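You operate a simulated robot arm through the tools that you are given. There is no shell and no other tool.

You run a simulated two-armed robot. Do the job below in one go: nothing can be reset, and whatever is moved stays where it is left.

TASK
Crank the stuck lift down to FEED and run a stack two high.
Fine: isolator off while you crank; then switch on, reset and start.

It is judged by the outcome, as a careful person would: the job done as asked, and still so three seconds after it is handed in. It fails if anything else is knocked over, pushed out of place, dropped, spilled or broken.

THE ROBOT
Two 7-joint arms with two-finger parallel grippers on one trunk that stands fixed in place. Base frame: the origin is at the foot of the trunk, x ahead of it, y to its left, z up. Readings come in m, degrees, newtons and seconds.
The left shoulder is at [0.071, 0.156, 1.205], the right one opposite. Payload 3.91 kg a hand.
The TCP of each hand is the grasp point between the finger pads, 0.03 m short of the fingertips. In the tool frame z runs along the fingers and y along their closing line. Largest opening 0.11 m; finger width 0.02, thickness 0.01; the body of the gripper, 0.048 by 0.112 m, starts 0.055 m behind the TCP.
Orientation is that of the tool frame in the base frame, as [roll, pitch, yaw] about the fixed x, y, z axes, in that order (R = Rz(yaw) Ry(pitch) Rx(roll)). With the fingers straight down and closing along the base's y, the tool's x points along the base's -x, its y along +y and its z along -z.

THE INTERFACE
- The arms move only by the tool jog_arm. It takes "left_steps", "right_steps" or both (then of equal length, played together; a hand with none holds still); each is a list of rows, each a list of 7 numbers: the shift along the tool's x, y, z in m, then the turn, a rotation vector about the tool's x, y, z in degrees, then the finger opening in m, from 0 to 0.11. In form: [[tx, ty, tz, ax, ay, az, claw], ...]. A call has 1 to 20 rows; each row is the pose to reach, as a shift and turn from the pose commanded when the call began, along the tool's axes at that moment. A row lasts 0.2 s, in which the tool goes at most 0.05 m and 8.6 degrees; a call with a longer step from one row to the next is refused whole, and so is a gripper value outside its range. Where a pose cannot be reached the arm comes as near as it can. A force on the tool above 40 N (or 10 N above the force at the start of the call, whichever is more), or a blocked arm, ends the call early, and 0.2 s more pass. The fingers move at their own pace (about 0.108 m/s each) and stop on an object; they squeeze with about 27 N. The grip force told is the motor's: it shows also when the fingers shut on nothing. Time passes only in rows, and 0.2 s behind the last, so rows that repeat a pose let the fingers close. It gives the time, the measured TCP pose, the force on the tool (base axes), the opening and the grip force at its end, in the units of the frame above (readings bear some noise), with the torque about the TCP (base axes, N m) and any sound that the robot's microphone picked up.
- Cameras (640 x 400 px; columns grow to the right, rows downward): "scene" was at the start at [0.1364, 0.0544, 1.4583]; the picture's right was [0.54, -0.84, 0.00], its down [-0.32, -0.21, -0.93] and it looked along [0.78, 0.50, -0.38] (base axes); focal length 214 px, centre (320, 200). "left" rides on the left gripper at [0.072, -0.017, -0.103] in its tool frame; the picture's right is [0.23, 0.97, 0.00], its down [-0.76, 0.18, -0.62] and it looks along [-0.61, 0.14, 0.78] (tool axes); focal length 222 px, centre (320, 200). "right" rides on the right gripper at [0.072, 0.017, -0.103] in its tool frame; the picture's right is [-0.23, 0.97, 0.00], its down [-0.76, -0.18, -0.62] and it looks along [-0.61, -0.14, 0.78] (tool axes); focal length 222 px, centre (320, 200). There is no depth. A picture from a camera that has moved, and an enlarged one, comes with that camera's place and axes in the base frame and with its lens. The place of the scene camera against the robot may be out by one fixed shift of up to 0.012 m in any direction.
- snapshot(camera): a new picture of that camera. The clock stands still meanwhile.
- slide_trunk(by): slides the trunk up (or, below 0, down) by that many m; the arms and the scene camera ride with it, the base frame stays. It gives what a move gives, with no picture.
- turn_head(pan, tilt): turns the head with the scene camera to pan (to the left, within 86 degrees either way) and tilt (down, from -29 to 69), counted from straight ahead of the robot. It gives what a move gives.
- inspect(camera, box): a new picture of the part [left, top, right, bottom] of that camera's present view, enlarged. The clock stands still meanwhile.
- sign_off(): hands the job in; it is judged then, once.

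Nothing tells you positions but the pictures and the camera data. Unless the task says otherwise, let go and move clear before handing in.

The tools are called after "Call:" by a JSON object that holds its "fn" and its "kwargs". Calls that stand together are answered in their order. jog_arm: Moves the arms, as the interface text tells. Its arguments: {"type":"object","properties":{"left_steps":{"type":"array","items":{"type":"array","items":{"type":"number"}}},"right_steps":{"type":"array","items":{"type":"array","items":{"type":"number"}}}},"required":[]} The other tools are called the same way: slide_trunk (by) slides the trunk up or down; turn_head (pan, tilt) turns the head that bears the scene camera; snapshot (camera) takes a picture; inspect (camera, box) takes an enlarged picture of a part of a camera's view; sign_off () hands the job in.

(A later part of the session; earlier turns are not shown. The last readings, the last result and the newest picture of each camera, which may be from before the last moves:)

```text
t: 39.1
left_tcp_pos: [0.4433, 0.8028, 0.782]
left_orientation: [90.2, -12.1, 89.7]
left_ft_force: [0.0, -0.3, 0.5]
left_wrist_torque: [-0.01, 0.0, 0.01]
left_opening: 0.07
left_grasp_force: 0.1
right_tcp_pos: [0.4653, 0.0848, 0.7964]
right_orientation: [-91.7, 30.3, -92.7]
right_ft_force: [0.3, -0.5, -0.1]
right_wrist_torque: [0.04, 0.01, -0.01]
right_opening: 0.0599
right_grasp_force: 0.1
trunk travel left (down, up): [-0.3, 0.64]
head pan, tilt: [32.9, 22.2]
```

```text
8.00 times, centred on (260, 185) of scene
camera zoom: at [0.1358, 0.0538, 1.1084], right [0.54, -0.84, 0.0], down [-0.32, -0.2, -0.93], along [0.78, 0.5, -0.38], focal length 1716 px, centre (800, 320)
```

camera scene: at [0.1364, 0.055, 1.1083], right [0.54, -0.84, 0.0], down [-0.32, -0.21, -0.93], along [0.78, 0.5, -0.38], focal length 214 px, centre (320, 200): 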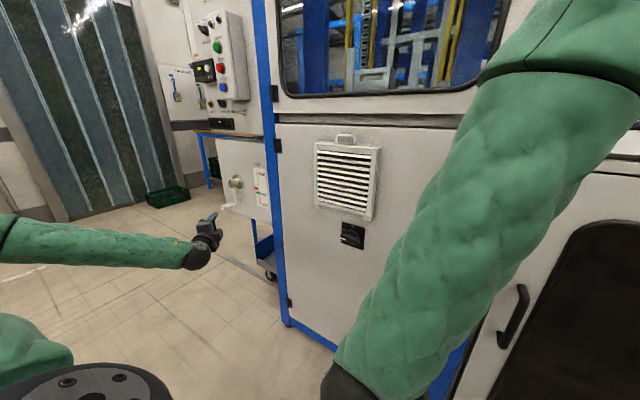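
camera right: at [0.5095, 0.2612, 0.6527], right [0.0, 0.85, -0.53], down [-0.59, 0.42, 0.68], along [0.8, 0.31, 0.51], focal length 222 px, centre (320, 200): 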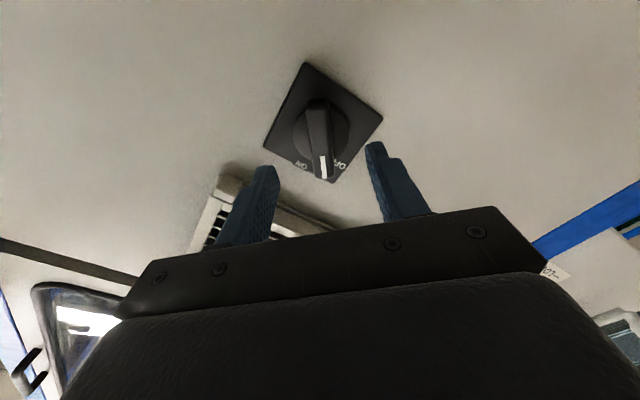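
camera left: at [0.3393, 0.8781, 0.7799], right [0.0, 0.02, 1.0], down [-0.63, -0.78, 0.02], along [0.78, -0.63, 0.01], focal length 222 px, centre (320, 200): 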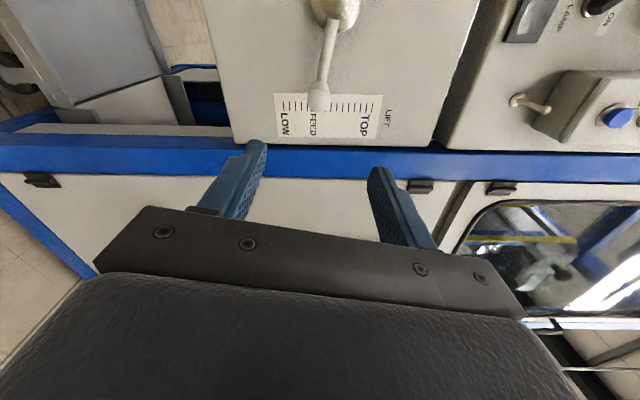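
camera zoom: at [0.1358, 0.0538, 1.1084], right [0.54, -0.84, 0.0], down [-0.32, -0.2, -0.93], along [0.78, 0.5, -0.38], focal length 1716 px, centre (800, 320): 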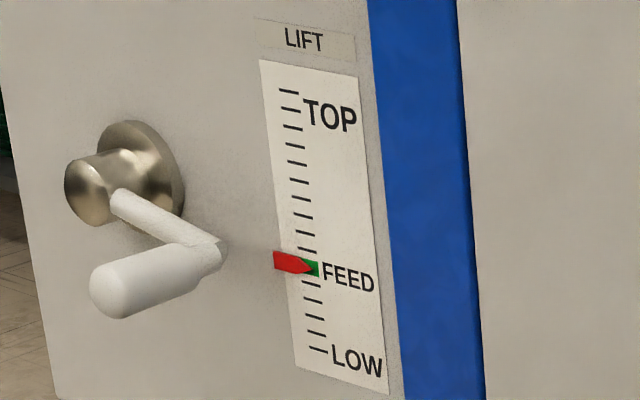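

The pointer holds in the green mark after release. I'll yaw the left hand for a square-on look at the scale.

Call:
{"fn": "jog_arm", "kwargs": {"left_steps": [[-0.01, 0.002, -0.004, 1.6, 7.4, 0, 0.07], [-0.02, 0.004, -0.008, 3.2, 14.8, 0, 0.07], [-0.03, 0.006, -0.012, 4.8, 22.2, 0, 0.07], [-0.04, 0.008, -0.016, 6.4, 29.6, 0, 0.07], [-0.049, 0.0105, -0.02, 8, 37, 0, 0.07]]}}

Call:
{"fn": "snapshot", "kwargs": {"camera": "left"}}

Call:
{"fn": "inspect", "kwargs": {"camera": "left", "box": [260, 100, 400, 220]}}

```text
t: 40.4
left_tcp_pos: [0.4214, 0.7546, 0.7811]
left_orientation: [90.3, -12.3, 127.7]
left_ft_force: [-0.1, -0.7, 0.2]
left_wrist_torque: [0.0, 0.03, -0.04]
left_opening: 0.0701
left_grasp_force: 0.0
right_tcp_pos: [0.4643, 0.0849, 0.7944]
right_orientation: [-91.6, 30.3, -92.7]
right_ft_force: [0.3, -0.7, -0.1]
right_wrist_torque: [0.04, -0.02, 0.0]
right_opening: 0.06
right_grasp_force: 0.1
trunk travel left (down, up): [-0.3, 0.64]
head pan, tilt: [32.9, 22.2]
```

```text
taken
camera left: at [0.294, 0.7499, 0.779], right [-0.01, 0.01, 1.0], down [-0.01, -1.0, 0.01], along [1.0, -0.01, 0.01], focal length 222 px, centre (320, 200)
```

left: 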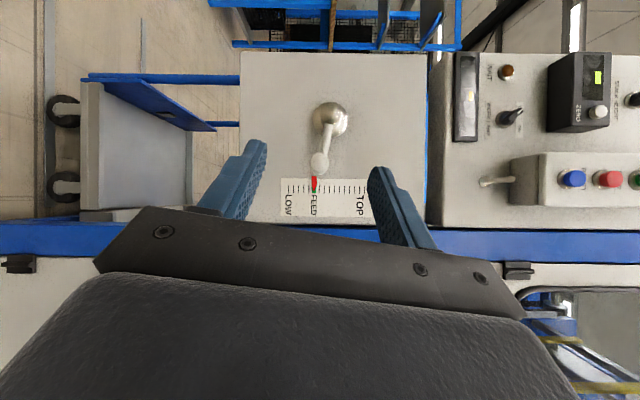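

```text
3.33 times, centred on (330, 160) of left
camera zoom: at [0.294, 0.7499, 0.779], right [-0.01, 0.01, 1.0], down [-0.01, -1.0, 0.01], along [1.0, -0.01, 0.01], focal length 740 px, centre (287, 333)
```

zoom: 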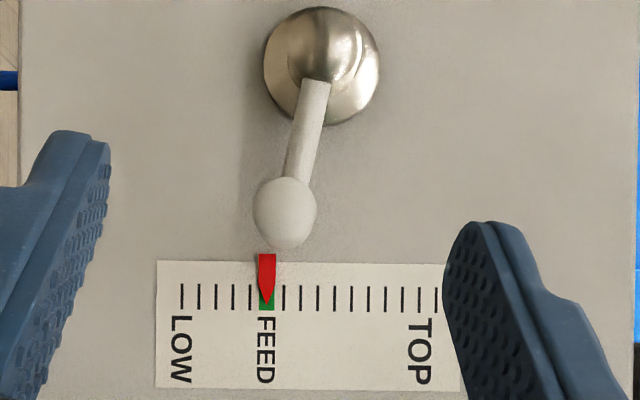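

The pointer is dead centre on FEED. Next is the isolator: its handle now lies horizontal, so I'll bring the right hand in rolled 90° with the fingers above and below it.

Call:
{"fn": "jog_arm", "kwargs": {"right_steps": [[-0.0253, 0.029, 0.0, 0, 0, -4.8, 0.06], [-0.0506, 0.058, 0.01, 0, 0, -9.7, 0.06], [-0.0759, 0.087, 0.025, 0, 0, -14.5, 0.06], [-0.1011, 0.1159, 0.045, 0, 0, -19.3, 0.06], [-0.1264, 0.1449, 0.065, 0, 0, -24.2, 0.06], [-0.1517, 0.1739, 0.085, 0, 0, -29, 0.06]]}}

Call:
{"fn": "snapshot", "kwargs": {"camera": "right"}}

Call:
{"fn": "snapshot", "kwargs": {"camera": "scene"}}

```text
t: 41.1
left_tcp_pos: [0.4231, 0.754, 0.7801]
left_orientation: [90.3, -12.2, 127.7]
left_ft_force: [0.4, 1.0, -0.4]
left_wrist_torque: [-0.02, 0.01, 0.01]
left_opening: 0.0699
left_grasp_force: 0.2
right_tcp_pos: [0.5167, 0.1567, 0.8161]
right_orientation: [-91.3, 24.4, -96.3]
right_ft_force: [0.1, -0.1, -0.5]
right_wrist_torque: [0.01, 0.0, -0.02]
right_opening: 0.06
right_grasp_force: 0.0
trunk travel left (down, up): [-0.3, 0.64]
head pan, tilt: [32.9, 22.2]
stopped in row 3 (right hand): the arm was blocked; the commanded pose is now the measured one
```

```text
taken
camera right: at [0.4075, 0.1099, 0.7718], right [0.05, 0.61, -0.79], down [-0.55, 0.68, 0.49], along [0.84, 0.41, 0.36], focal length 222 px, centre (320, 200)
```

right: 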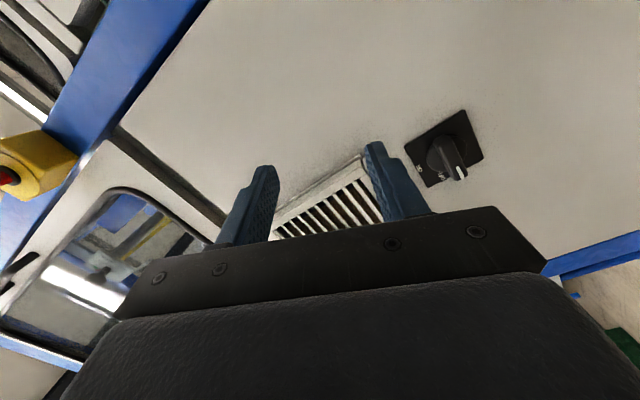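

```text
taken
camera scene: at [0.1365, 0.0543, 1.1082], right [0.54, -0.84, 0.0], down [-0.32, -0.21, -0.93], along [0.78, 0.5, -0.38], focal length 214 px, centre (320, 200)
```

scene: 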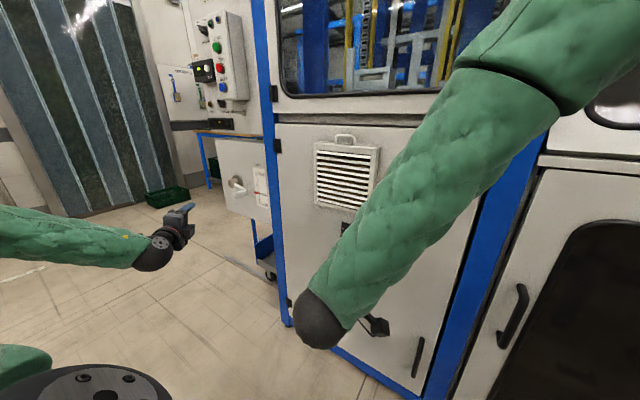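

The right arm stopped as "blocked" partway. The last retreat had hit its reach limit, so the commanded pose was off. Nothing is touching, so I'll continue from the measured pose.

Call:
{"fn": "jog_arm", "kwargs": {"right_steps": [[-0.0154, 0.0252, 0.0, 0, -1, -4, 0.06], [-0.0309, 0.0505, 0.0, 0, -2, -8.1, 0.06], [-0.0463, 0.0757, 0.0, 0, -3, -12.2, 0.06], [-0.0617, 0.1009, 0.0, 0, -4, -16.3, 0.06], [-0.0772, 0.1262, 0.0, 0, -5, -20.4, 0.06], [-0.0926, 0.1514, 0.0006, 0, -5.9, -24.4, 0.06]]}}

Call:
{"fn": "snapshot", "kwargs": {"camera": "right"}}

Call:
{"fn": "snapshot", "kwargs": {"camera": "scene"}}

```text
t: 42.5
left_tcp_pos: [0.4231, 0.7536, 0.7809]
left_orientation: [90.3, -12.4, 127.6]
left_ft_force: [-0.1, -0.7, -0.1]
left_wrist_torque: [-0.03, 0.0, 0.01]
left_opening: 0.0699
left_grasp_force: 0.1
right_tcp_pos: [0.5287, 0.3032, 0.7154]
right_orientation: [-89.8, -0.2, -90.0]
right_ft_force: [-0.3, 0.3, -0.5]
right_wrist_torque: [-0.01, 0.01, 0.01]
right_opening: 0.0597
right_grasp_force: 0.1
trunk travel left (down, up): [-0.3, 0.64]
head pan, tilt: [32.9, 22.2]
```

```text
taken
camera right: at [0.4264, 0.2318, 0.6977], right [0.0, 0.22, -0.97], down [-0.62, 0.76, 0.17], along [0.78, 0.61, 0.14], focal length 222 px, centre (320, 200)
```

right: 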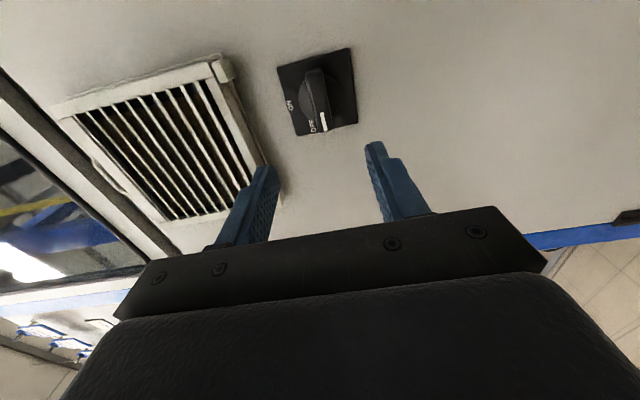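

```text
taken
camera scene: at [0.1365, 0.0542, 1.1084], right [0.54, -0.84, 0.0], down [-0.32, -0.21, -0.93], along [0.78, 0.5, -0.38], focal length 214 px, centre (320, 200)
```

scene: 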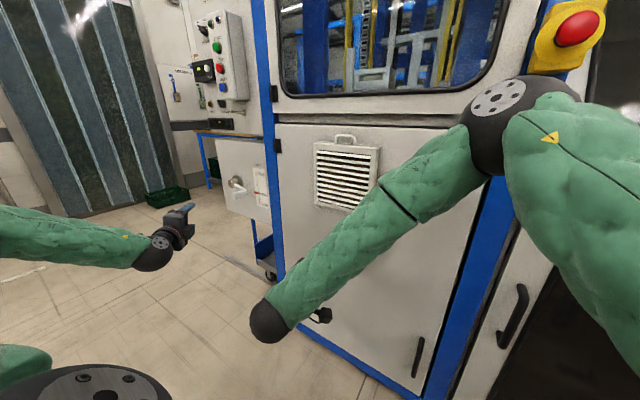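

Call:
{"fn": "inspect", "kwargs": {"camera": "right", "box": [260, 40, 380, 150]}}

```text
3.64 times, centred on (320, 95) of right
camera zoom: at [0.4264, 0.2318, 0.6977], right [0.0, 0.22, -0.97], down [-0.62, 0.76, 0.17], along [0.78, 0.61, 0.14], focal length 808 px, centre (320, 582)
```

zoom: 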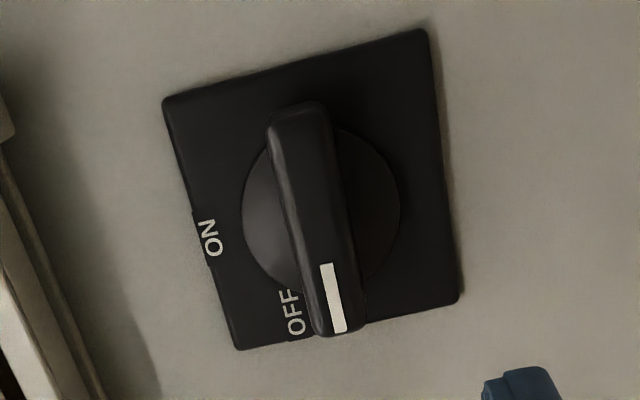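

Aligned to within a couple of mm. I'll advance, close on the handle, and then turn clockwise to ON.

Call:
{"fn": "jog_arm", "kwargs": {"right_steps": [[0.001, 0, 0.045, 0, 0, 0, 0.05], [0.002, 0, 0.09, 0, 0, 0, 0.05], [0.002, 0, 0.125, 0, 0, 0, 0.05], [0.002, 0, 0.139, 0, 0, 0, 0.05], [0.002, 0, 0.139, 0, 0, 0, 0.02], [0.002, 0, 0.139, 0, 0, 0, 0.0], [0.002, 0, 0.139, 0, 0, 0, 0.0]]}}

Call:
{"fn": "inspect", "kwargs": {"camera": "right", "box": [230, 50, 410, 230]}}

```text
t: 44.2
left_tcp_pos: [0.424, 0.7547, 0.7794]
left_orientation: [90.4, -12.2, 127.6]
left_ft_force: [0.5, -0.9, -0.2]
left_wrist_torque: [0.04, -0.01, 0.0]
left_opening: 0.0702
left_grasp_force: 0.1
right_tcp_pos: [0.6725, 0.2982, 0.7153]
right_orientation: [-90.5, 0.2, -90.4]
right_ft_force: [2.9, 13.3, -19.9]
right_wrist_torque: [0.0, -0.35, -0.49]
right_opening: 0.0188
right_grasp_force: 44.8
trunk travel left (down, up): [-0.3, 0.64]
head pan, tilt: [32.9, 22.2]
stopped in row 7 (right hand): the force on the tool passed its limit at 40 N (the readings are from after the stop); the commanded pose is now the measured one
```

```text
2.22 times, centred on (320, 140) of right
camera zoom: at [0.569, 0.2271, 0.6984], right [-0.01, 0.23, -0.97], down [-0.62, 0.77, 0.19], along [0.79, 0.6, 0.14], focal length 494 px, centre (320, 333)
```

zoom: 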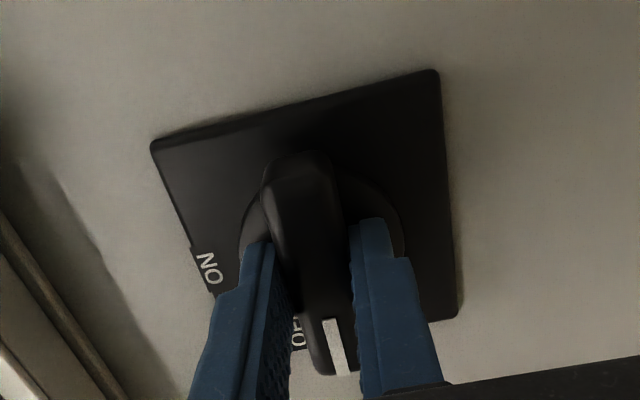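

Gripped. I'll relieve the small offset and rotate clockwise toward ON.

Call:
{"fn": "jog_arm", "kwargs": {"right_steps": [[0, 0.0015, 0, 0, 0, 0, 0.0], [0, 0.002, 0, 0, 0, 7, 0.0], [0, 0.002, 0, 0, 0, 14, 0.0], [0, 0.002, 0, 0, 0, 21, 0.0], [0, 0.002, 0, 0, 0, 28, 0.0], [0, 0.002, 0, 0, 0, 35, 0.0], [0, 0.002, 0, 0, 0, 42, 0.0], [0, 0.002, 0, 0, 0, 49, 0.0], [0, 0.002, 0, 0, 0, 56, 0.0], [0, 0.002, 0, 0, 0, 63, 0.0], [0, 0.002, 0, 0, 0, 70, 0.0]]}}

Call:
{"fn": "inspect", "kwargs": {"camera": "right", "box": [230, 50, 410, 230]}}

Call:
{"fn": "inspect", "kwargs": {"camera": "scene", "box": [170, 0, 280, 140]}}

```text
t: 44.8
left_tcp_pos: [0.4233, 0.7545, 0.7792]
left_orientation: [90.2, -12.2, 127.6]
left_ft_force: [0.7, -0.1, 0.4]
left_wrist_torque: [0.03, 0.02, -0.04]
left_opening: 0.0704
left_grasp_force: 0.0
right_tcp_pos: [0.6727, 0.298, 0.7153]
right_orientation: [-90.7, 3.5, -90.4]
right_ft_force: [-7.9, 37.8, 0.0]
right_wrist_torque: [-0.03, -1.02, 1.38]
right_opening: 0.0189
right_grasp_force: 45.2
trunk travel left (down, up): [-0.3, 0.64]
head pan, tilt: [32.9, 22.2]
stopped in row 2 (right hand): the force on the tool passed its limit at 42 N (the readings are from after the stop); the commanded pose is now the measured one
```

```text
2.22 times, centred on (320, 140) of right
camera zoom: at [0.5691, 0.228, 0.6945], right [-0.01, 0.29, -0.96], down [-0.62, 0.75, 0.23], along [0.79, 0.59, 0.17], focal length 494 px, centre (320, 333)
```

zoom: 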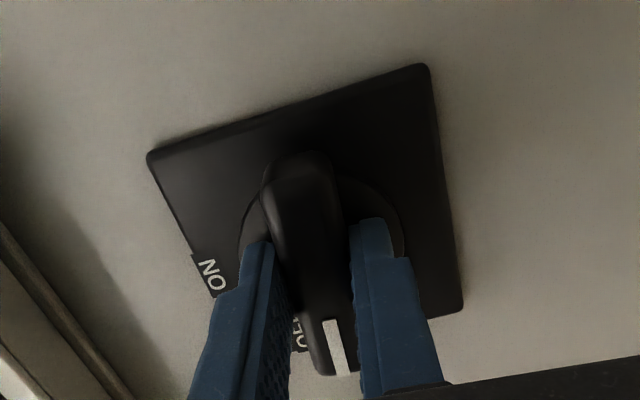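

```text
2.86 times, centred on (225, 70) of scene
camera zoom: at [0.1357, 0.0564, 1.1088], right [0.54, -0.84, 0.0], down [-0.32, -0.21, -0.93], along [0.78, 0.5, -0.38], focal length 613 px, centre (591, 571)
```

zoom: 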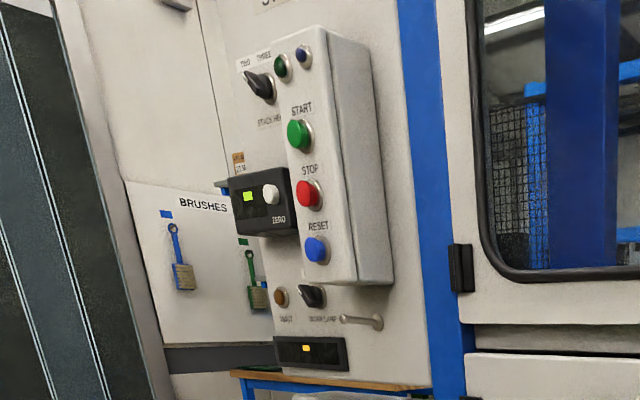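

The lateral force comes from clamping a fixed object stiffly with small position errors. I'll loosen to a cage slightly wider than the handle and turn it that way.

Call:
{"fn": "jog_arm", "kwargs": {"right_steps": [[0, 0, 0, 0, 0, 0, 0.04], [0, 0, 0, 0, 0, 0, 0.04]]}}

Call:
{"fn": "inspect", "kwargs": {"camera": "right", "box": [230, 50, 410, 230]}}

```text
t: 45.4
left_tcp_pos: [0.4229, 0.7536, 0.7806]
left_orientation: [90.2, -12.2, 127.6]
left_ft_force: [-0.8, 0.3, -0.5]
left_wrist_torque: [0.0, -0.01, 0.01]
left_opening: 0.0702
left_grasp_force: 0.1
right_tcp_pos: [0.6725, 0.2935, 0.7141]
right_orientation: [-90.7, 3.5, -90.7]
right_ft_force: [-38.7, -4.7, -21.7]
right_wrist_torque: [-0.25, -0.1, 0.19]
right_opening: 0.0292
right_grasp_force: 0.0
trunk travel left (down, up): [-0.3, 0.64]
head pan, tilt: [32.9, 22.2]
```

```text
2.22 times, centred on (320, 140) of right
camera zoom: at [0.5687, 0.2243, 0.6938], right [-0.01, 0.29, -0.96], down [-0.61, 0.76, 0.23], along [0.79, 0.59, 0.17], focal length 494 px, centre (320, 333)
```

zoom: 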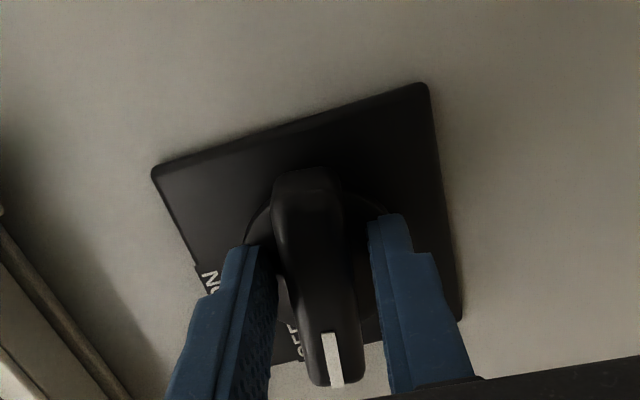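

The fingertips are pressing on the disc (39 N along x), and friction there was spoiling the turn. I'll back off 8 mm and re-centre.

Call:
{"fn": "jog_arm", "kwargs": {"right_steps": [[0, 0, -0.004, 0, 0, 0, 0.04], [0, 0, -0.008, 0, 0, 0, 0.04], [-0.004, 0, -0.008, 0, 0, 0, 0.04], [-0.007, 0.0, -0.008, 0, 0, 0, 0.04]]}}

Call:
{"fn": "inspect", "kwargs": {"camera": "right", "box": [230, 50, 410, 230]}}

```text
t: 46.4
left_tcp_pos: [0.4242, 0.7539, 0.7796]
left_orientation: [90.3, -12.1, 127.5]
left_ft_force: [0.2, 0.6, -0.4]
left_wrist_torque: [0.0, 0.01, 0.01]
left_opening: 0.0699
left_grasp_force: 0.0
right_tcp_pos: [0.6699, 0.2979, 0.7169]
right_orientation: [-90.8, 3.8, -91.1]
right_ft_force: [0.0, 0.1, 0.3]
right_wrist_torque: [-0.01, -0.01, 0.01]
right_opening: 0.04
right_grasp_force: 0.0
trunk travel left (down, up): [-0.3, 0.64]
head pan, tilt: [32.9, 22.2]
```

```text
2.22 times, centred on (320, 140) of right
camera zoom: at [0.5651, 0.2298, 0.6958], right [-0.01, 0.29, -0.96], down [-0.61, 0.76, 0.24], along [0.8, 0.58, 0.17], focal length 494 px, centre (320, 333)
```

zoom: 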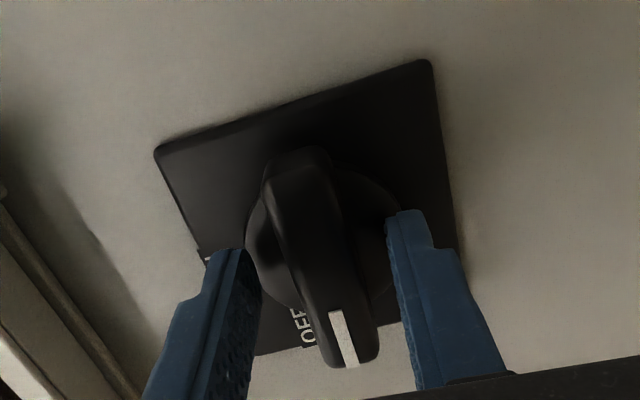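

Free of contact now, with the axis at about y 0.303, z 0.716. I'll centre on it, narrow the cage and rotate clockwise.

Call:
{"fn": "jog_arm", "kwargs": {"right_steps": [[-0.005, 0.001, 0, 0, 0, 0, 0.03], [-0.005, 0.001, 0, 0, 0, 0, 0.023], [-0.005, 0.001, 0, 0, 0, 8, 0.023], [-0.005, 0.001, 0, 0, 0, 16, 0.023], [-0.005, 0.001, 0, 0, 0, 24, 0.023], [-0.005, 0.001, 0, 0, 0, 32, 0.023], [-0.005, 0.001, 0, 0, 0, 40, 0.023], [-0.005, 0.001, 0, 0, 0, 48, 0.023], [-0.005, 0.001, 0, 0, 0, 56, 0.023], [-0.005, 0.001, 0, 0, 0, 64, 0.023]]}}

Call:
{"fn": "inspect", "kwargs": {"camera": "right", "box": [230, 50, 410, 230]}}

Call:
{"fn": "inspect", "kwargs": {"camera": "scene", "box": [170, 0, 280, 140]}}

```text
t: 48.6
left_tcp_pos: [0.4226, 0.7542, 0.7811]
left_orientation: [90.2, -12.3, 127.7]
left_ft_force: [0.2, 0.2, 0.1]
left_wrist_torque: [0.01, -0.01, -0.03]
left_opening: 0.0701
left_grasp_force: 0.1
right_tcp_pos: [0.665, 0.3054, 0.7154]
right_orientation: [-91.4, 67.5, -92.0]
right_ft_force: [0.0, -10.8, 7.3]
right_wrist_torque: [0.01, 0.05, -0.22]
right_opening: 0.0293
right_grasp_force: 6.2
trunk travel left (down, up): [-0.3, 0.64]
head pan, tilt: [32.9, 22.2]
```

```text
2.22 times, centred on (320, 140) of right
camera zoom: at [0.5621, 0.2963, 0.6426], right [0.01, 0.99, -0.16], down [-0.61, 0.13, 0.78], along [0.79, 0.09, 0.61], focal length 494 px, centre (320, 333)
```

zoom: 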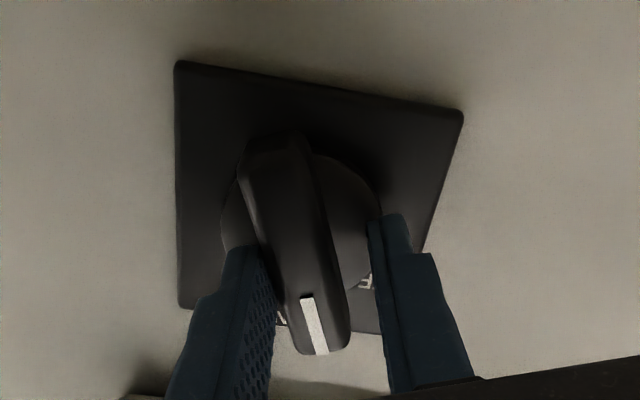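

```text
2.86 times, centred on (225, 70) of scene
camera zoom: at [0.1358, 0.0536, 1.1084], right [0.54, -0.84, 0.0], down [-0.32, -0.2, -0.93], along [0.78, 0.5, -0.38], focal length 613 px, centre (591, 571)
```

zoom: 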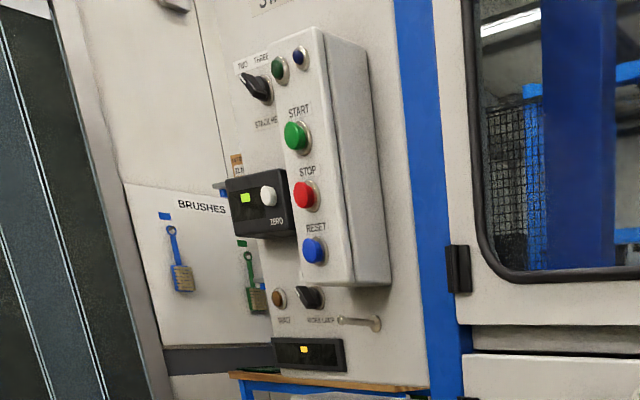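

The handle is following, and the panel is still dark. I'll rotate a further 25°.

Call:
{"fn": "jog_arm", "kwargs": {"right_steps": [[0, 0, 0, 0, 0, 7, 0.023], [0, 0, 0, 0, 0, 14, 0.023], [0, 0, 0, 0, 0, 21, 0.023], [0, 0, 0, 0, 0, 26, 0.023]]}}

Call:
{"fn": "inspect", "kwargs": {"camera": "right", "box": [230, 50, 410, 230]}}

Call:
{"fn": "inspect", "kwargs": {"camera": "scene", "box": [170, 0, 280, 140]}}

```text
t: 49.6
left_tcp_pos: [0.422, 0.7541, 0.7806]
left_orientation: [90.3, -12.4, 127.6]
left_ft_force: [0.4, 0.4, 0.0]
left_wrist_torque: [-0.05, 0.0, 0.01]
left_opening: 0.0699
left_grasp_force: 0.0
right_tcp_pos: [0.6666, 0.3069, 0.7142]
right_orientation: [98.7, 86.4, 98.0]
right_ft_force: [0.2, -13.8, 1.5]
right_wrist_torque: [-0.11, -0.18, -0.24]
right_opening: 0.0299
right_grasp_force: 7.6
trunk travel left (down, up): [-0.3, 0.64]
head pan, tilt: [32.9, 22.2]
```

```text
2.22 times, centred on (320, 140) of right
camera zoom: at [0.5628, 0.3294, 0.6443], right [0.01, 0.96, 0.29], down [-0.62, -0.22, 0.76], along [0.79, -0.19, 0.59], focal length 494 px, centre (320, 333)
```

zoom: 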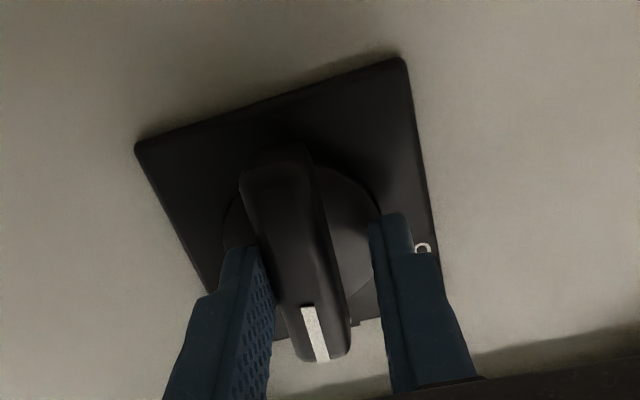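

```text
2.86 times, centred on (225, 70) of scene
camera zoom: at [0.1361, 0.0536, 1.1083], right [0.54, -0.84, 0.0], down [-0.32, -0.2, -0.93], along [0.78, 0.5, -0.38], focal length 613 px, centre (591, 571)
```

zoom: 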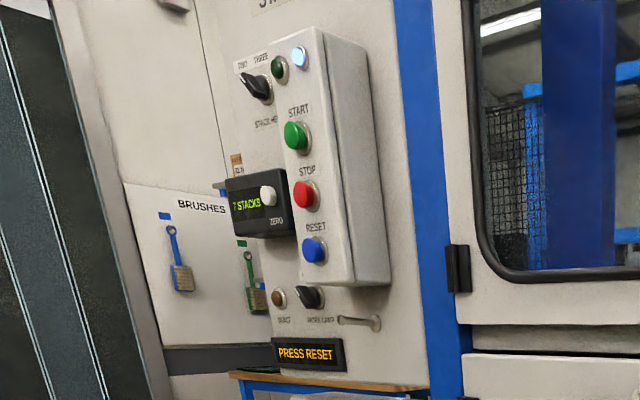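

Power is back: the display reads PRESS RESET and the blue lamp is lit. I'll open the right hand and back straight off the isolator.

Call:
{"fn": "jog_arm", "kwargs": {"right_steps": [[0, 0, 0, 0, 0, 0, 0.05], [0, 0, 0, 0, 0, 0, 0.06], [0, 0, -0.03, 0, 0, 0, 0.06], [0, 0, -0.07, 0, 0, 0, 0.06], [0, 0, -0.11, 0, 0, 0, 0.06], [0, 0, -0.15, 0, 0, 0, 0.06]]}}

Call:
{"fn": "inspect", "kwargs": {"camera": "right", "box": [230, 0, 410, 180]}}

Call:
{"fn": "snapshot", "kwargs": {"camera": "scene"}}

```text
t: 51.0
left_tcp_pos: [0.4232, 0.7539, 0.7802]
left_orientation: [90.3, -12.2, 127.6]
left_ft_force: [0.1, 0.4, -0.1]
left_wrist_torque: [-0.02, 0.0, 0.0]
left_opening: 0.0701
left_grasp_force: 0.1
right_tcp_pos: [0.5168, 0.3075, 0.7177]
right_orientation: [98.3, 86.4, 97.6]
right_ft_force: [-0.1, 0.4, 0.1]
right_wrist_torque: [0.01, 0.01, -0.02]
right_opening: 0.0599
right_grasp_force: 0.1
trunk travel left (down, up): [-0.3, 0.64]
head pan, tilt: [32.9, 22.2]
```

```text
2.22 times, centred on (320, 90) of right
camera zoom: at [0.4132, 0.3312, 0.6459], right [0.01, 0.96, 0.29], down [-0.62, -0.22, 0.75], along [0.79, -0.19, 0.59], focal length 494 px, centre (320, 444)
```

zoom: 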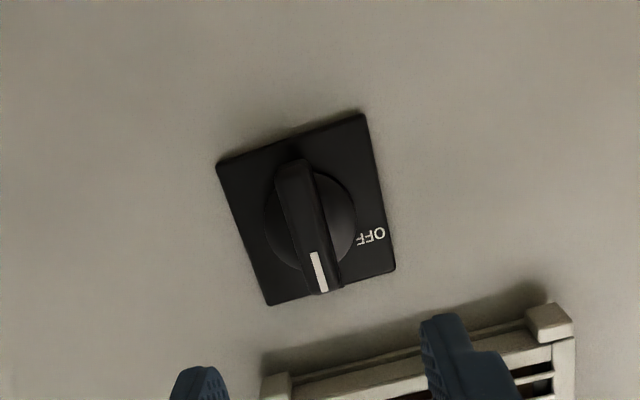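

```text
taken
camera scene: at [0.1362, 0.0545, 1.1084], right [0.54, -0.84, 0.0], down [-0.32, -0.21, -0.93], along [0.78, 0.5, -0.38], focal length 214 px, centre (320, 200)
```

scene: 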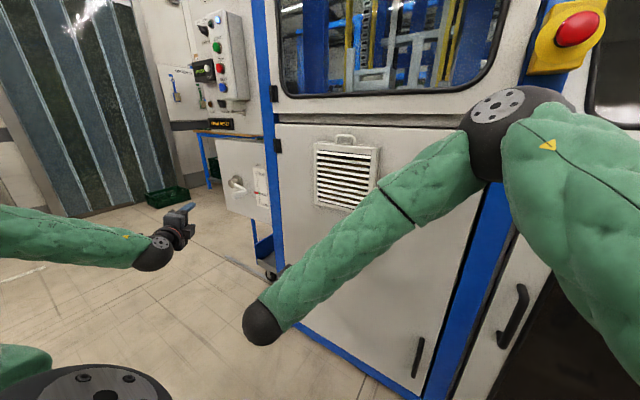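

The isolator is ON and clear. I'll raise the trunk so the left hand is level with the buttons; both hands are well back from the machine.

Call:
{"fn": "slide_trunk", "kwargs": {"by": 0.35}}

Call:
{"fn": "snapshot", "kwargs": {"camera": "left"}}

Call:
{"fn": "snapshot", "kwargs": {"camera": "scene"}}

```text
t: 54.4
left_tcp_pos: [0.4239, 0.7549, 1.1293]
left_orientation: [90.3, -12.2, 127.6]
left_ft_force: [-0.2, 0.4, -1.4]
left_wrist_torque: [0.0, 0.02, 0.0]
left_opening: 0.07
left_grasp_force: 0.1
right_tcp_pos: [0.5161, 0.3077, 1.0665]
right_orientation: [99.0, 86.5, 98.3]
right_ft_force: [0.1, -0.3, 0.2]
right_wrist_torque: [-0.01, -0.03, 0.0]
right_opening: 0.0601
right_grasp_force: 0.0
trunk travel left (down, up): [-0.65, 0.29]
head pan, tilt: [32.9, 22.2]
```

```text
taken
camera left: at [0.2954, 0.7498, 1.1288], right [-0.01, 0.01, 1.0], down [-0.02, -1.0, 0.01], along [1.0, -0.02, 0.01], focal length 222 px, centre (320, 200)
```

left: 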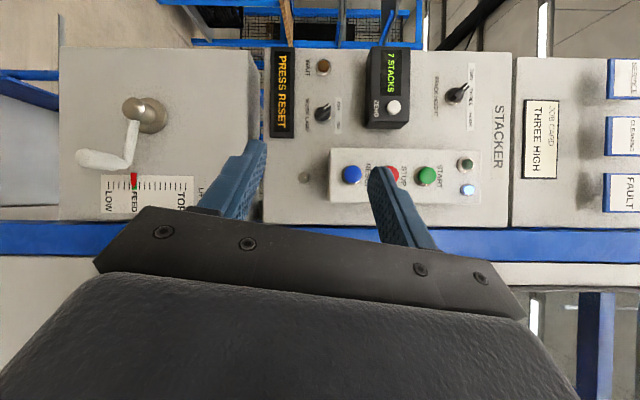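

```text
taken
camera scene: at [0.1363, 0.0547, 1.4583], right [0.54, -0.84, 0.0], down [-0.32, -0.21, -0.93], along [0.78, 0.5, -0.38], focal length 214 px, centre (320, 200)
```

scene: 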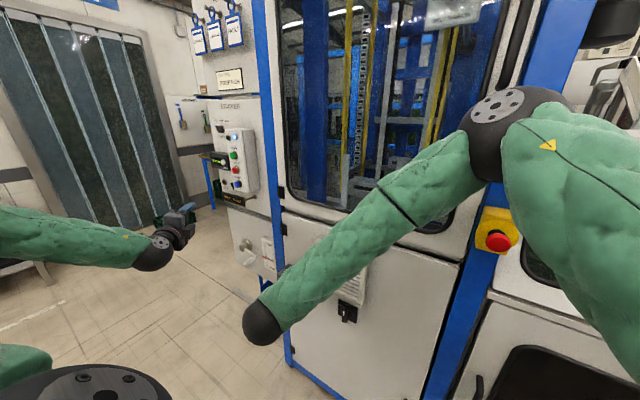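

RESET is at about [0.65, 0.784, 1.181] and START at [0.65, 0.784, 1.30]. I'll close the left fingers, point the hand straight ahead and stand off just in front of RESET.

Call:
{"fn": "jog_arm", "kwargs": {"left_steps": [[-0.0099, 0.0111, 0.0235, -0.7, -6.2, -1.9, 0.05], [-0.0198, 0.0222, 0.047, -1.4, -12.5, -3.9, 0.03], [-0.0298, 0.0334, 0.0705, -2.1, -18.7, -5.8, 0.01], [-0.0397, 0.0445, 0.0939, -2.9, -25.0, -7.8, 0.0], [-0.0496, 0.0556, 0.1174, -3.6, -31.2, -9.7, 0.0], [-0.0595, 0.0667, 0.1409, -4.3, -37.5, -11.7, 0.0]]}}

Call:
{"fn": "snapshot", "kwargs": {"camera": "left"}}

Call:
{"fn": "inspect", "kwargs": {"camera": "scene", "box": [190, 90, 270, 210]}}

```text
t: 55.8
left_tcp_pos: [0.5794, 0.7854, 1.1587]
left_orientation: [92.6, 0.2, 89.9]
left_ft_force: [0.3, 0.3, 5.0]
left_wrist_torque: [-0.05, 0.32, -0.01]
left_opening: 0.0003
left_grasp_force: 27.0
right_tcp_pos: [0.5182, 0.3103, 1.0655]
right_orientation: [100.3, 86.7, 99.7]
right_ft_force: [-0.7, 0.2, 0.4]
right_wrist_torque: [0.0, 0.0, -0.05]
right_opening: 0.06
right_grasp_force: 0.1
trunk travel left (down, up): [-0.65, 0.29]
head pan, tilt: [32.9, 22.2]
```

```text
taken
camera left: at [0.4747, 0.8582, 1.1453], right [0.04, 0.23, 0.97], down [-0.62, -0.76, 0.21], along [0.79, -0.61, 0.11], focal length 222 px, centre (320, 200)
```

left: 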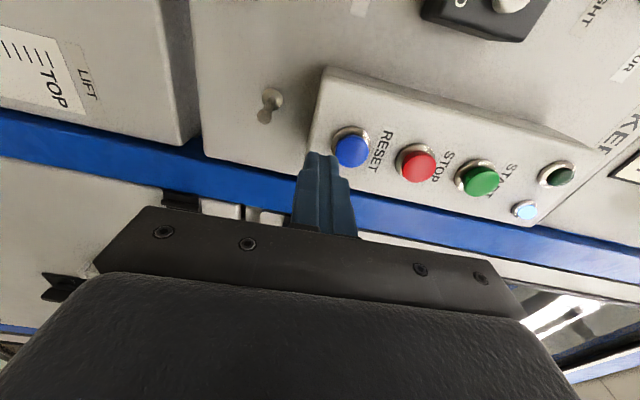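

```text
3.33 times, centred on (230, 150) of scene
camera zoom: at [0.1378, 0.0578, 1.4582], right [0.54, -0.84, 0.0], down [-0.32, -0.21, -0.93], along [0.78, 0.5, -0.38], focal length 715 px, centre (620, 367)
```

zoom: 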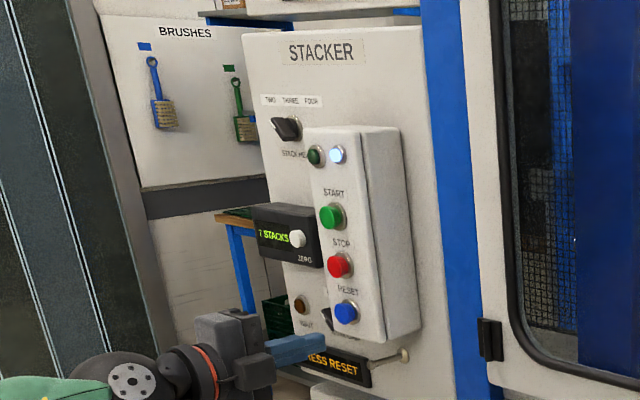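

The left hand stopped about 2 cm below where I sent it and feels a slight upward push. I'll look around before pressing anything.

Call:
{"fn": "snapshot", "kwargs": {"camera": "scene"}}

Call:
{"fn": "jog_arm", "kwargs": {"left_steps": [[0, 0, 0, 0, 0, 0, 0.0]]}}

```text
taken
camera scene: at [0.1378, 0.0578, 1.4582], right [0.54, -0.84, 0.0], down [-0.32, -0.21, -0.93], along [0.78, 0.5, -0.38], focal length 214 px, centre (320, 200)
```

scene: 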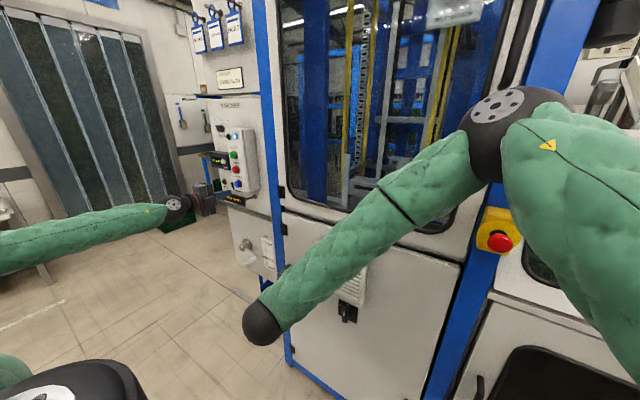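

```text
t: 56.2
left_tcp_pos: [0.58, 0.7832, 1.1831]
left_orientation: [90.0, 0.0, 89.9]
left_ft_force: [0.4, 0.7, -0.1]
left_wrist_torque: [0.01, -0.02, 0.0]
left_opening: 0.0
left_grasp_force: 26.2
right_tcp_pos: [0.518, 0.3082, 1.0665]
right_orientation: [99.6, 86.5, 98.8]
right_ft_force: [-0.6, 0.4, 0.2]
right_wrist_torque: [-0.01, -0.02, 0.0]
right_opening: 0.0602
right_grasp_force: 0.1
trunk travel left (down, up): [-0.65, 0.29]
head pan, tilt: [32.9, 22.2]
```

That was just the arm settling; it is now at the commanded pose with no force. I'll check the fingertip alignment with RESET.

Call:
{"fn": "inspect", "kwargs": {"camera": "left", "box": [240, 80, 420, 240]}}

```text
2.50 times, centred on (330, 160) of left
camera zoom: at [0.4764, 0.8559, 1.1644], right [0.0, 0.23, 0.97], down [-0.62, -0.76, 0.18], along [0.78, -0.61, 0.14], focal length 555 px, centre (295, 300)
```

zoom: 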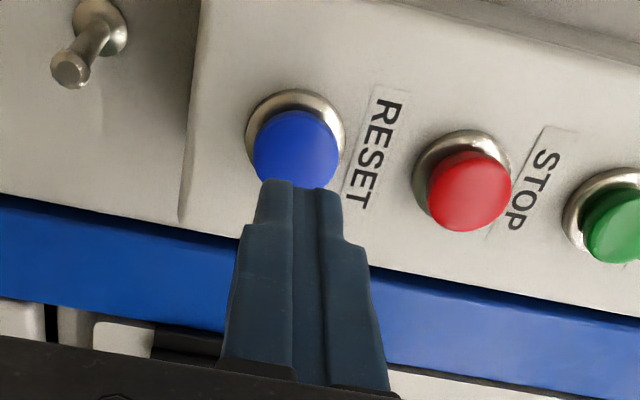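

The fingertips are in line with RESET. I'll press it in small steps and then back out.

Call:
{"fn": "jog_arm", "kwargs": {"left_steps": [[0, 0, 0.02, 0, 0, 0, 0], [0, 0, 0.035, 0, 0, 0, 0], [0, 0, 0.04, 0, 0, 0, 0], [0, 0, 0.044, 0, 0, 0, 0], [0, 0, 0.048, 0, 0, 0, 0]]}}

Call:
{"fn": "inspect", "kwargs": {"camera": "left", "box": [240, 80, 420, 240]}}

Call:
{"fn": "inspect", "kwargs": {"camera": "scene", "box": [190, 90, 270, 210]}}

```text
t: 57.2
left_tcp_pos: [0.6173, 0.7819, 1.1821]
left_orientation: [90.1, 0.0, 90.0]
left_ft_force: [-39.4, -4.0, -3.3]
left_wrist_torque: [0.2, 0.11, -0.14]
left_opening: 0.0001
left_grasp_force: 27.0
right_tcp_pos: [0.5139, 0.3068, 1.0685]
right_orientation: [95.3, 86.4, 94.6]
right_ft_force: [0.2, -0.5, -0.1]
right_wrist_torque: [0.01, 0.0, 0.03]
right_opening: 0.06
right_grasp_force: 0.1
trunk travel left (down, up): [-0.65, 0.29]
head pan, tilt: [32.9, 22.2]
heard: click
stopped in row 4 (left hand): the force on the tool passed its limit at 44 N (the readings are from after the stop); the commanded pose is now the measured one
```

```text
2.50 times, centred on (330, 160) of left
camera zoom: at [0.5137, 0.8553, 1.1656], right [0.0, 0.23, 0.97], down [-0.62, -0.76, 0.18], along [0.78, -0.61, 0.14], focal length 555 px, centre (295, 300)
```

zoom: 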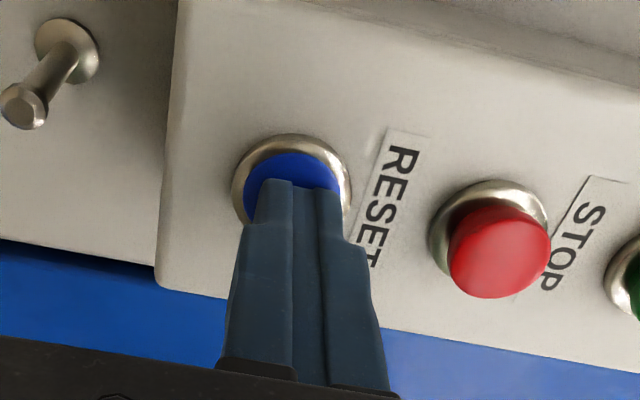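

```text
3.33 times, centred on (230, 150) of scene
camera zoom: at [0.131, 0.0545, 1.4588], right [0.54, -0.84, 0.0], down [-0.31, -0.21, -0.93], along [0.78, 0.5, -0.38], focal length 715 px, centre (620, 367)
```

zoom: 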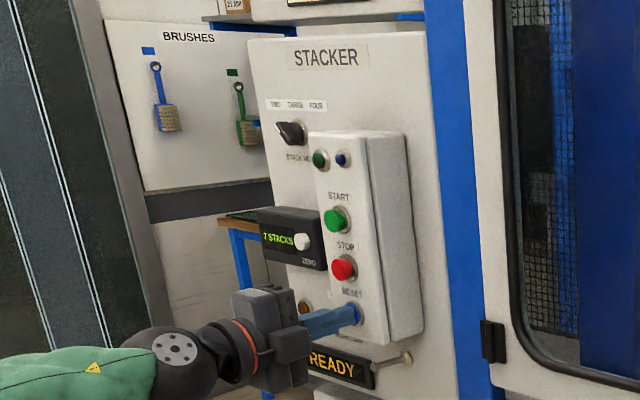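

A click, and the display reads READY. I'll back off and move up to START, checking the selector and pointer first.

Call:
{"fn": "jog_arm", "kwargs": {"left_steps": [[0, 0, -0.02, 0, 0, 0, 0], [0, 0, -0.042, 0, 0, 0, 0], [0, 0.04, -0.042, 0, 0, 0, 0], [0, 0.08, -0.042, 0, 0, 0, 0], [0, 0.118, -0.042, 0, 0, 0, 0], [0, 0.118, -0.042, 0, 0, 0, 0], [0, 0.118, -0.042, 0, 0, 0, 0]]}}

Call:
{"fn": "inspect", "kwargs": {"camera": "left", "box": [240, 80, 420, 240]}}

Call:
{"fn": "inspect", "kwargs": {"camera": "scene", "box": [190, 90, 270, 210]}}

Call:
{"fn": "inspect", "kwargs": {"camera": "scene", "box": [225, 220, 295, 290]}}

```text
t: 58.8
left_tcp_pos: [0.5805, 0.7814, 1.3009]
left_orientation: [90.1, 0.0, 89.9]
left_ft_force: [-0.7, 0.4, 0.2]
left_wrist_torque: [0.0, 0.02, -0.03]
left_opening: 0.0003
left_grasp_force: 27.3
right_tcp_pos: [0.5179, 0.307, 1.0671]
right_orientation: [98.6, 86.4, 97.8]
right_ft_force: [-1.3, 0.3, 0.4]
right_wrist_torque: [-0.01, -0.02, 0.02]
right_opening: 0.0601
right_grasp_force: 0.0
trunk travel left (down, up): [-0.65, 0.29]
head pan, tilt: [32.9, 22.2]
```

```text
2.50 times, centred on (330, 160) of left
camera zoom: at [0.4768, 0.8542, 1.2835], right [0.0, 0.23, 0.97], down [-0.62, -0.76, 0.18], along [0.78, -0.61, 0.14], focal length 555 px, centre (295, 300)
```

zoom: 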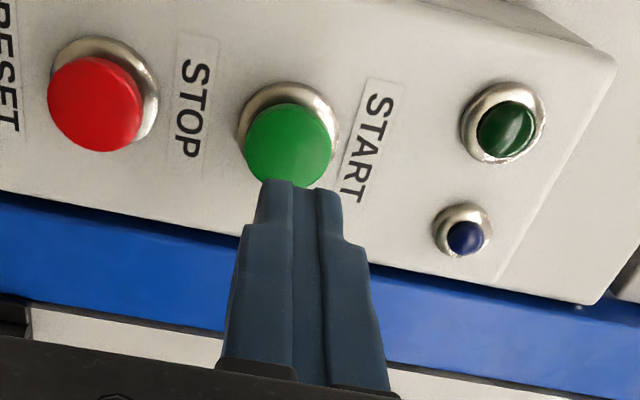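

```text
3.33 times, centred on (230, 150) of scene
camera zoom: at [0.1358, 0.0544, 1.4584], right [0.54, -0.84, 0.0], down [-0.32, -0.21, -0.93], along [0.78, 0.5, -0.38], focal length 715 px, centre (620, 367)
```

zoom: 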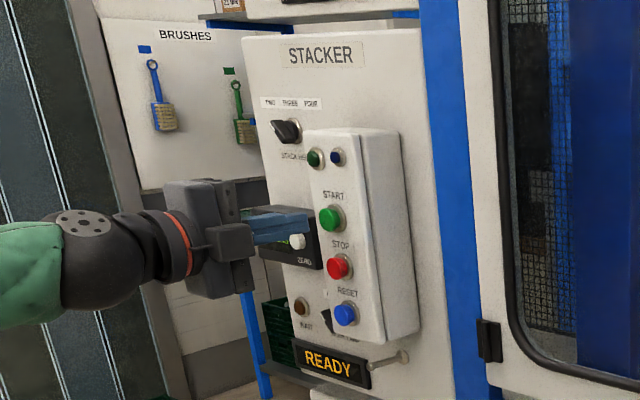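

```text
5.71 times, centred on (260, 255) of scene
camera zoom: at [0.1358, 0.0544, 1.4584], right [0.54, -0.84, 0.0], down [-0.32, -0.21, -0.93], along [0.78, 0.5, -0.38], focal length 1226 px, centre (663, -114)
```

zoom: 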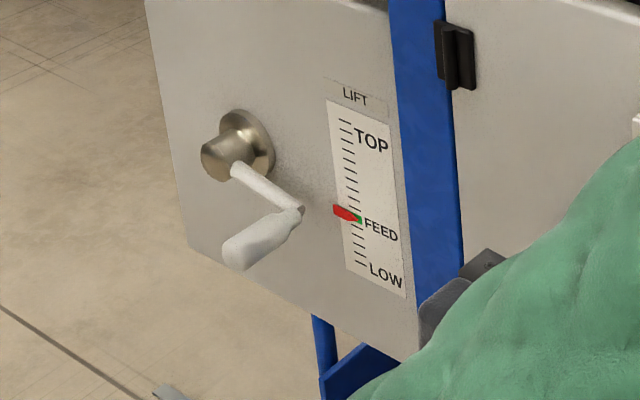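

Call:
{"fn": "inspect", "kwargs": {"camera": "scene", "box": [210, 110, 250, 140]}}

Call:
{"fn": "inspect", "kwargs": {"camera": "left", "box": [300, 0, 640, 200]}}

```text
13.33 times, centred on (230, 125) of scene
camera zoom: at [0.1358, 0.0544, 1.4584], right [0.54, -0.84, 0.0], down [-0.32, -0.21, -0.93], along [0.78, 0.5, -0.38], focal length 2860 px, centre (1520, 1200)
```

zoom: 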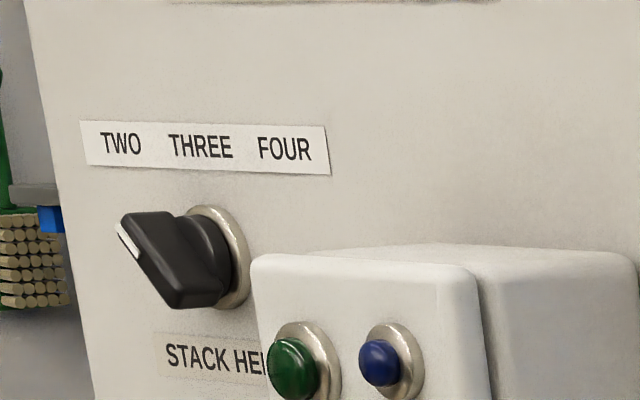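

```text
1.88 times, centred on (470, 100) of left
camera zoom: at [0.4768, 0.8542, 1.2835], right [0.0, 0.23, 0.97], down [-0.62, -0.76, 0.18], along [0.78, -0.61, 0.14], focal length 418 px, centre (38, 388)
```

zoom: 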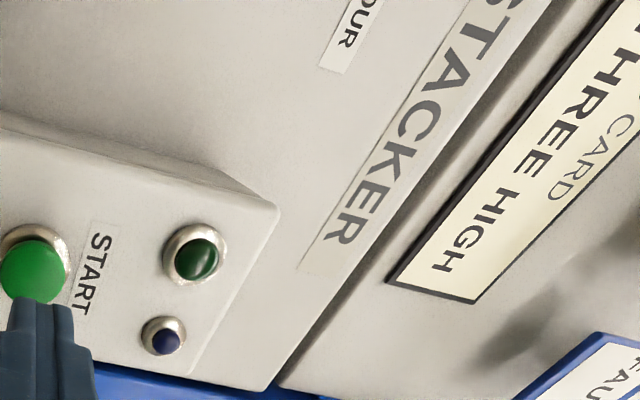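

READY is showing, the selector points to TWO, the pointer is on FEED and the fingers line up with START. Pressing START.

Call:
{"fn": "jog_arm", "kwargs": {"left_steps": [[0, 0, 0.02, 0, 0, 0, 0], [0, 0, 0.032, 0, 0, 0, 0], [0, 0, 0.036, 0, 0, 0, 0], [0, 0, 0.039, 0, 0, 0, 0], [0, 0, 0.042, 0, 0, 0, 0]]}}

Call:
{"fn": "inspect", "kwargs": {"camera": "scene", "box": [190, 90, 270, 210]}}

```text
t: 60.0
left_tcp_pos: [0.6191, 0.7828, 1.3007]
left_orientation: [90.1, -0.1, 90.0]
left_ft_force: [-39.9, 0.3, -8.8]
left_wrist_torque: [-0.13, 0.28, 0.0]
left_opening: 0.0001
left_grasp_force: 27.3
right_tcp_pos: [0.5154, 0.3071, 1.0682]
right_orientation: [95.4, 86.5, 94.5]
right_ft_force: [-0.1, -0.7, 1.0]
right_wrist_torque: [0.01, 0.01, -0.01]
right_opening: 0.0599
right_grasp_force: 0.1
trunk travel left (down, up): [-0.65, 0.29]
head pan, tilt: [32.9, 22.2]
heard: click
stopped in row 5 (left hand): the force on the tool passed its limit at 42 N (the readings are from after the stop); the commanded pose is now the measured one
```

```text
3.33 times, centred on (230, 150) of scene
camera zoom: at [0.1312, 0.0551, 1.4588], right [0.54, -0.84, 0.0], down [-0.31, -0.21, -0.93], along [0.78, 0.5, -0.38], focal length 715 px, centre (620, 367)
```

zoom: 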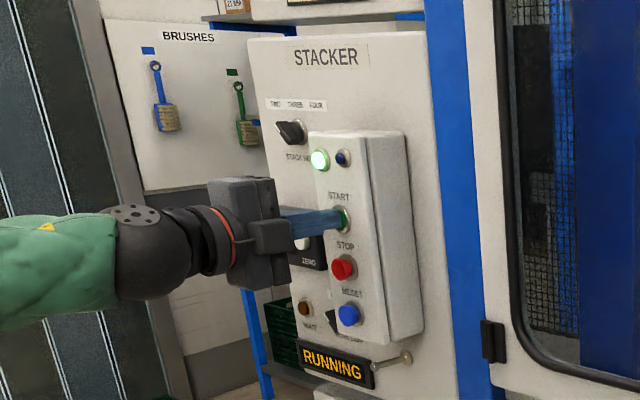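

RUNNING is displayed and the green lamp is lit. I'll back the left hand straight away from the panel and watch the machine run.

Call:
{"fn": "jog_arm", "kwargs": {"left_steps": [[0, 0, -0.03, 0, 0, 0, 0], [0, 0, -0.07, 0, 0, 0, 0], [0, 0, -0.11, 0, 0, 0, 0.0], [0, 0, -0.15, 0, 0, 0, 0.0], [0, 0, -0.19, 0, 0, 0, 0.0]]}}

Call:
{"fn": "snapshot", "kwargs": {"camera": "scene"}}

Call:
{"fn": "inspect", "kwargs": {"camera": "scene", "box": [190, 90, 270, 210]}}

```text
t: 61.2
left_tcp_pos: [0.4316, 0.7809, 1.3001]
left_orientation: [90.1, -0.1, 89.8]
left_ft_force: [0.1, -0.2, 0.1]
left_wrist_torque: [0.01, 0.03, 0.0]
left_opening: 0.0
left_grasp_force: 27.1
right_tcp_pos: [0.5168, 0.3056, 1.0686]
right_orientation: [97.2, 86.4, 96.4]
right_ft_force: [-0.3, -0.9, 0.9]
right_wrist_torque: [-0.01, 0.04, 0.02]
right_opening: 0.0599
right_grasp_force: 0.1
trunk travel left (down, up): [-0.65, 0.29]
head pan, tilt: [32.9, 22.2]
```

```text
taken
camera scene: at [0.1341, 0.054, 1.4586], right [0.54, -0.84, 0.0], down [-0.32, -0.2, -0.93], along [0.78, 0.5, -0.38], focal length 214 px, centre (320, 200)
```

scene: 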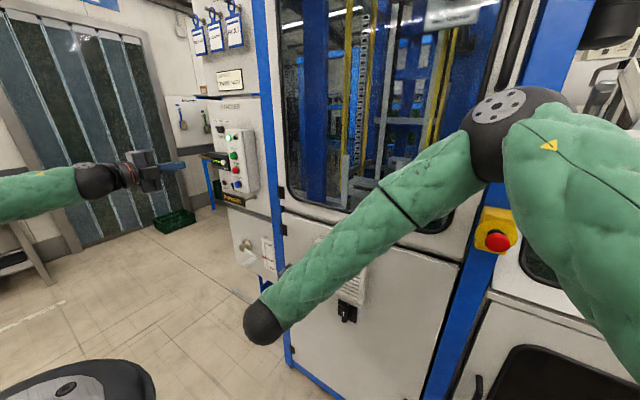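

```text
3.33 times, centred on (230, 150) of scene
camera zoom: at [0.1341, 0.054, 1.4586], right [0.54, -0.84, 0.0], down [-0.32, -0.2, -0.93], along [0.78, 0.5, -0.38], focal length 715 px, centre (620, 367)
```

zoom: 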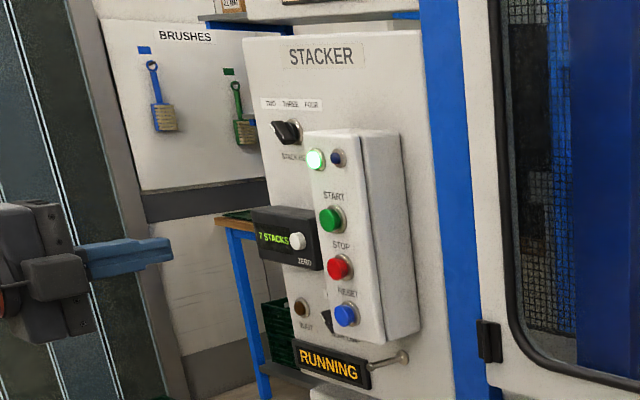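

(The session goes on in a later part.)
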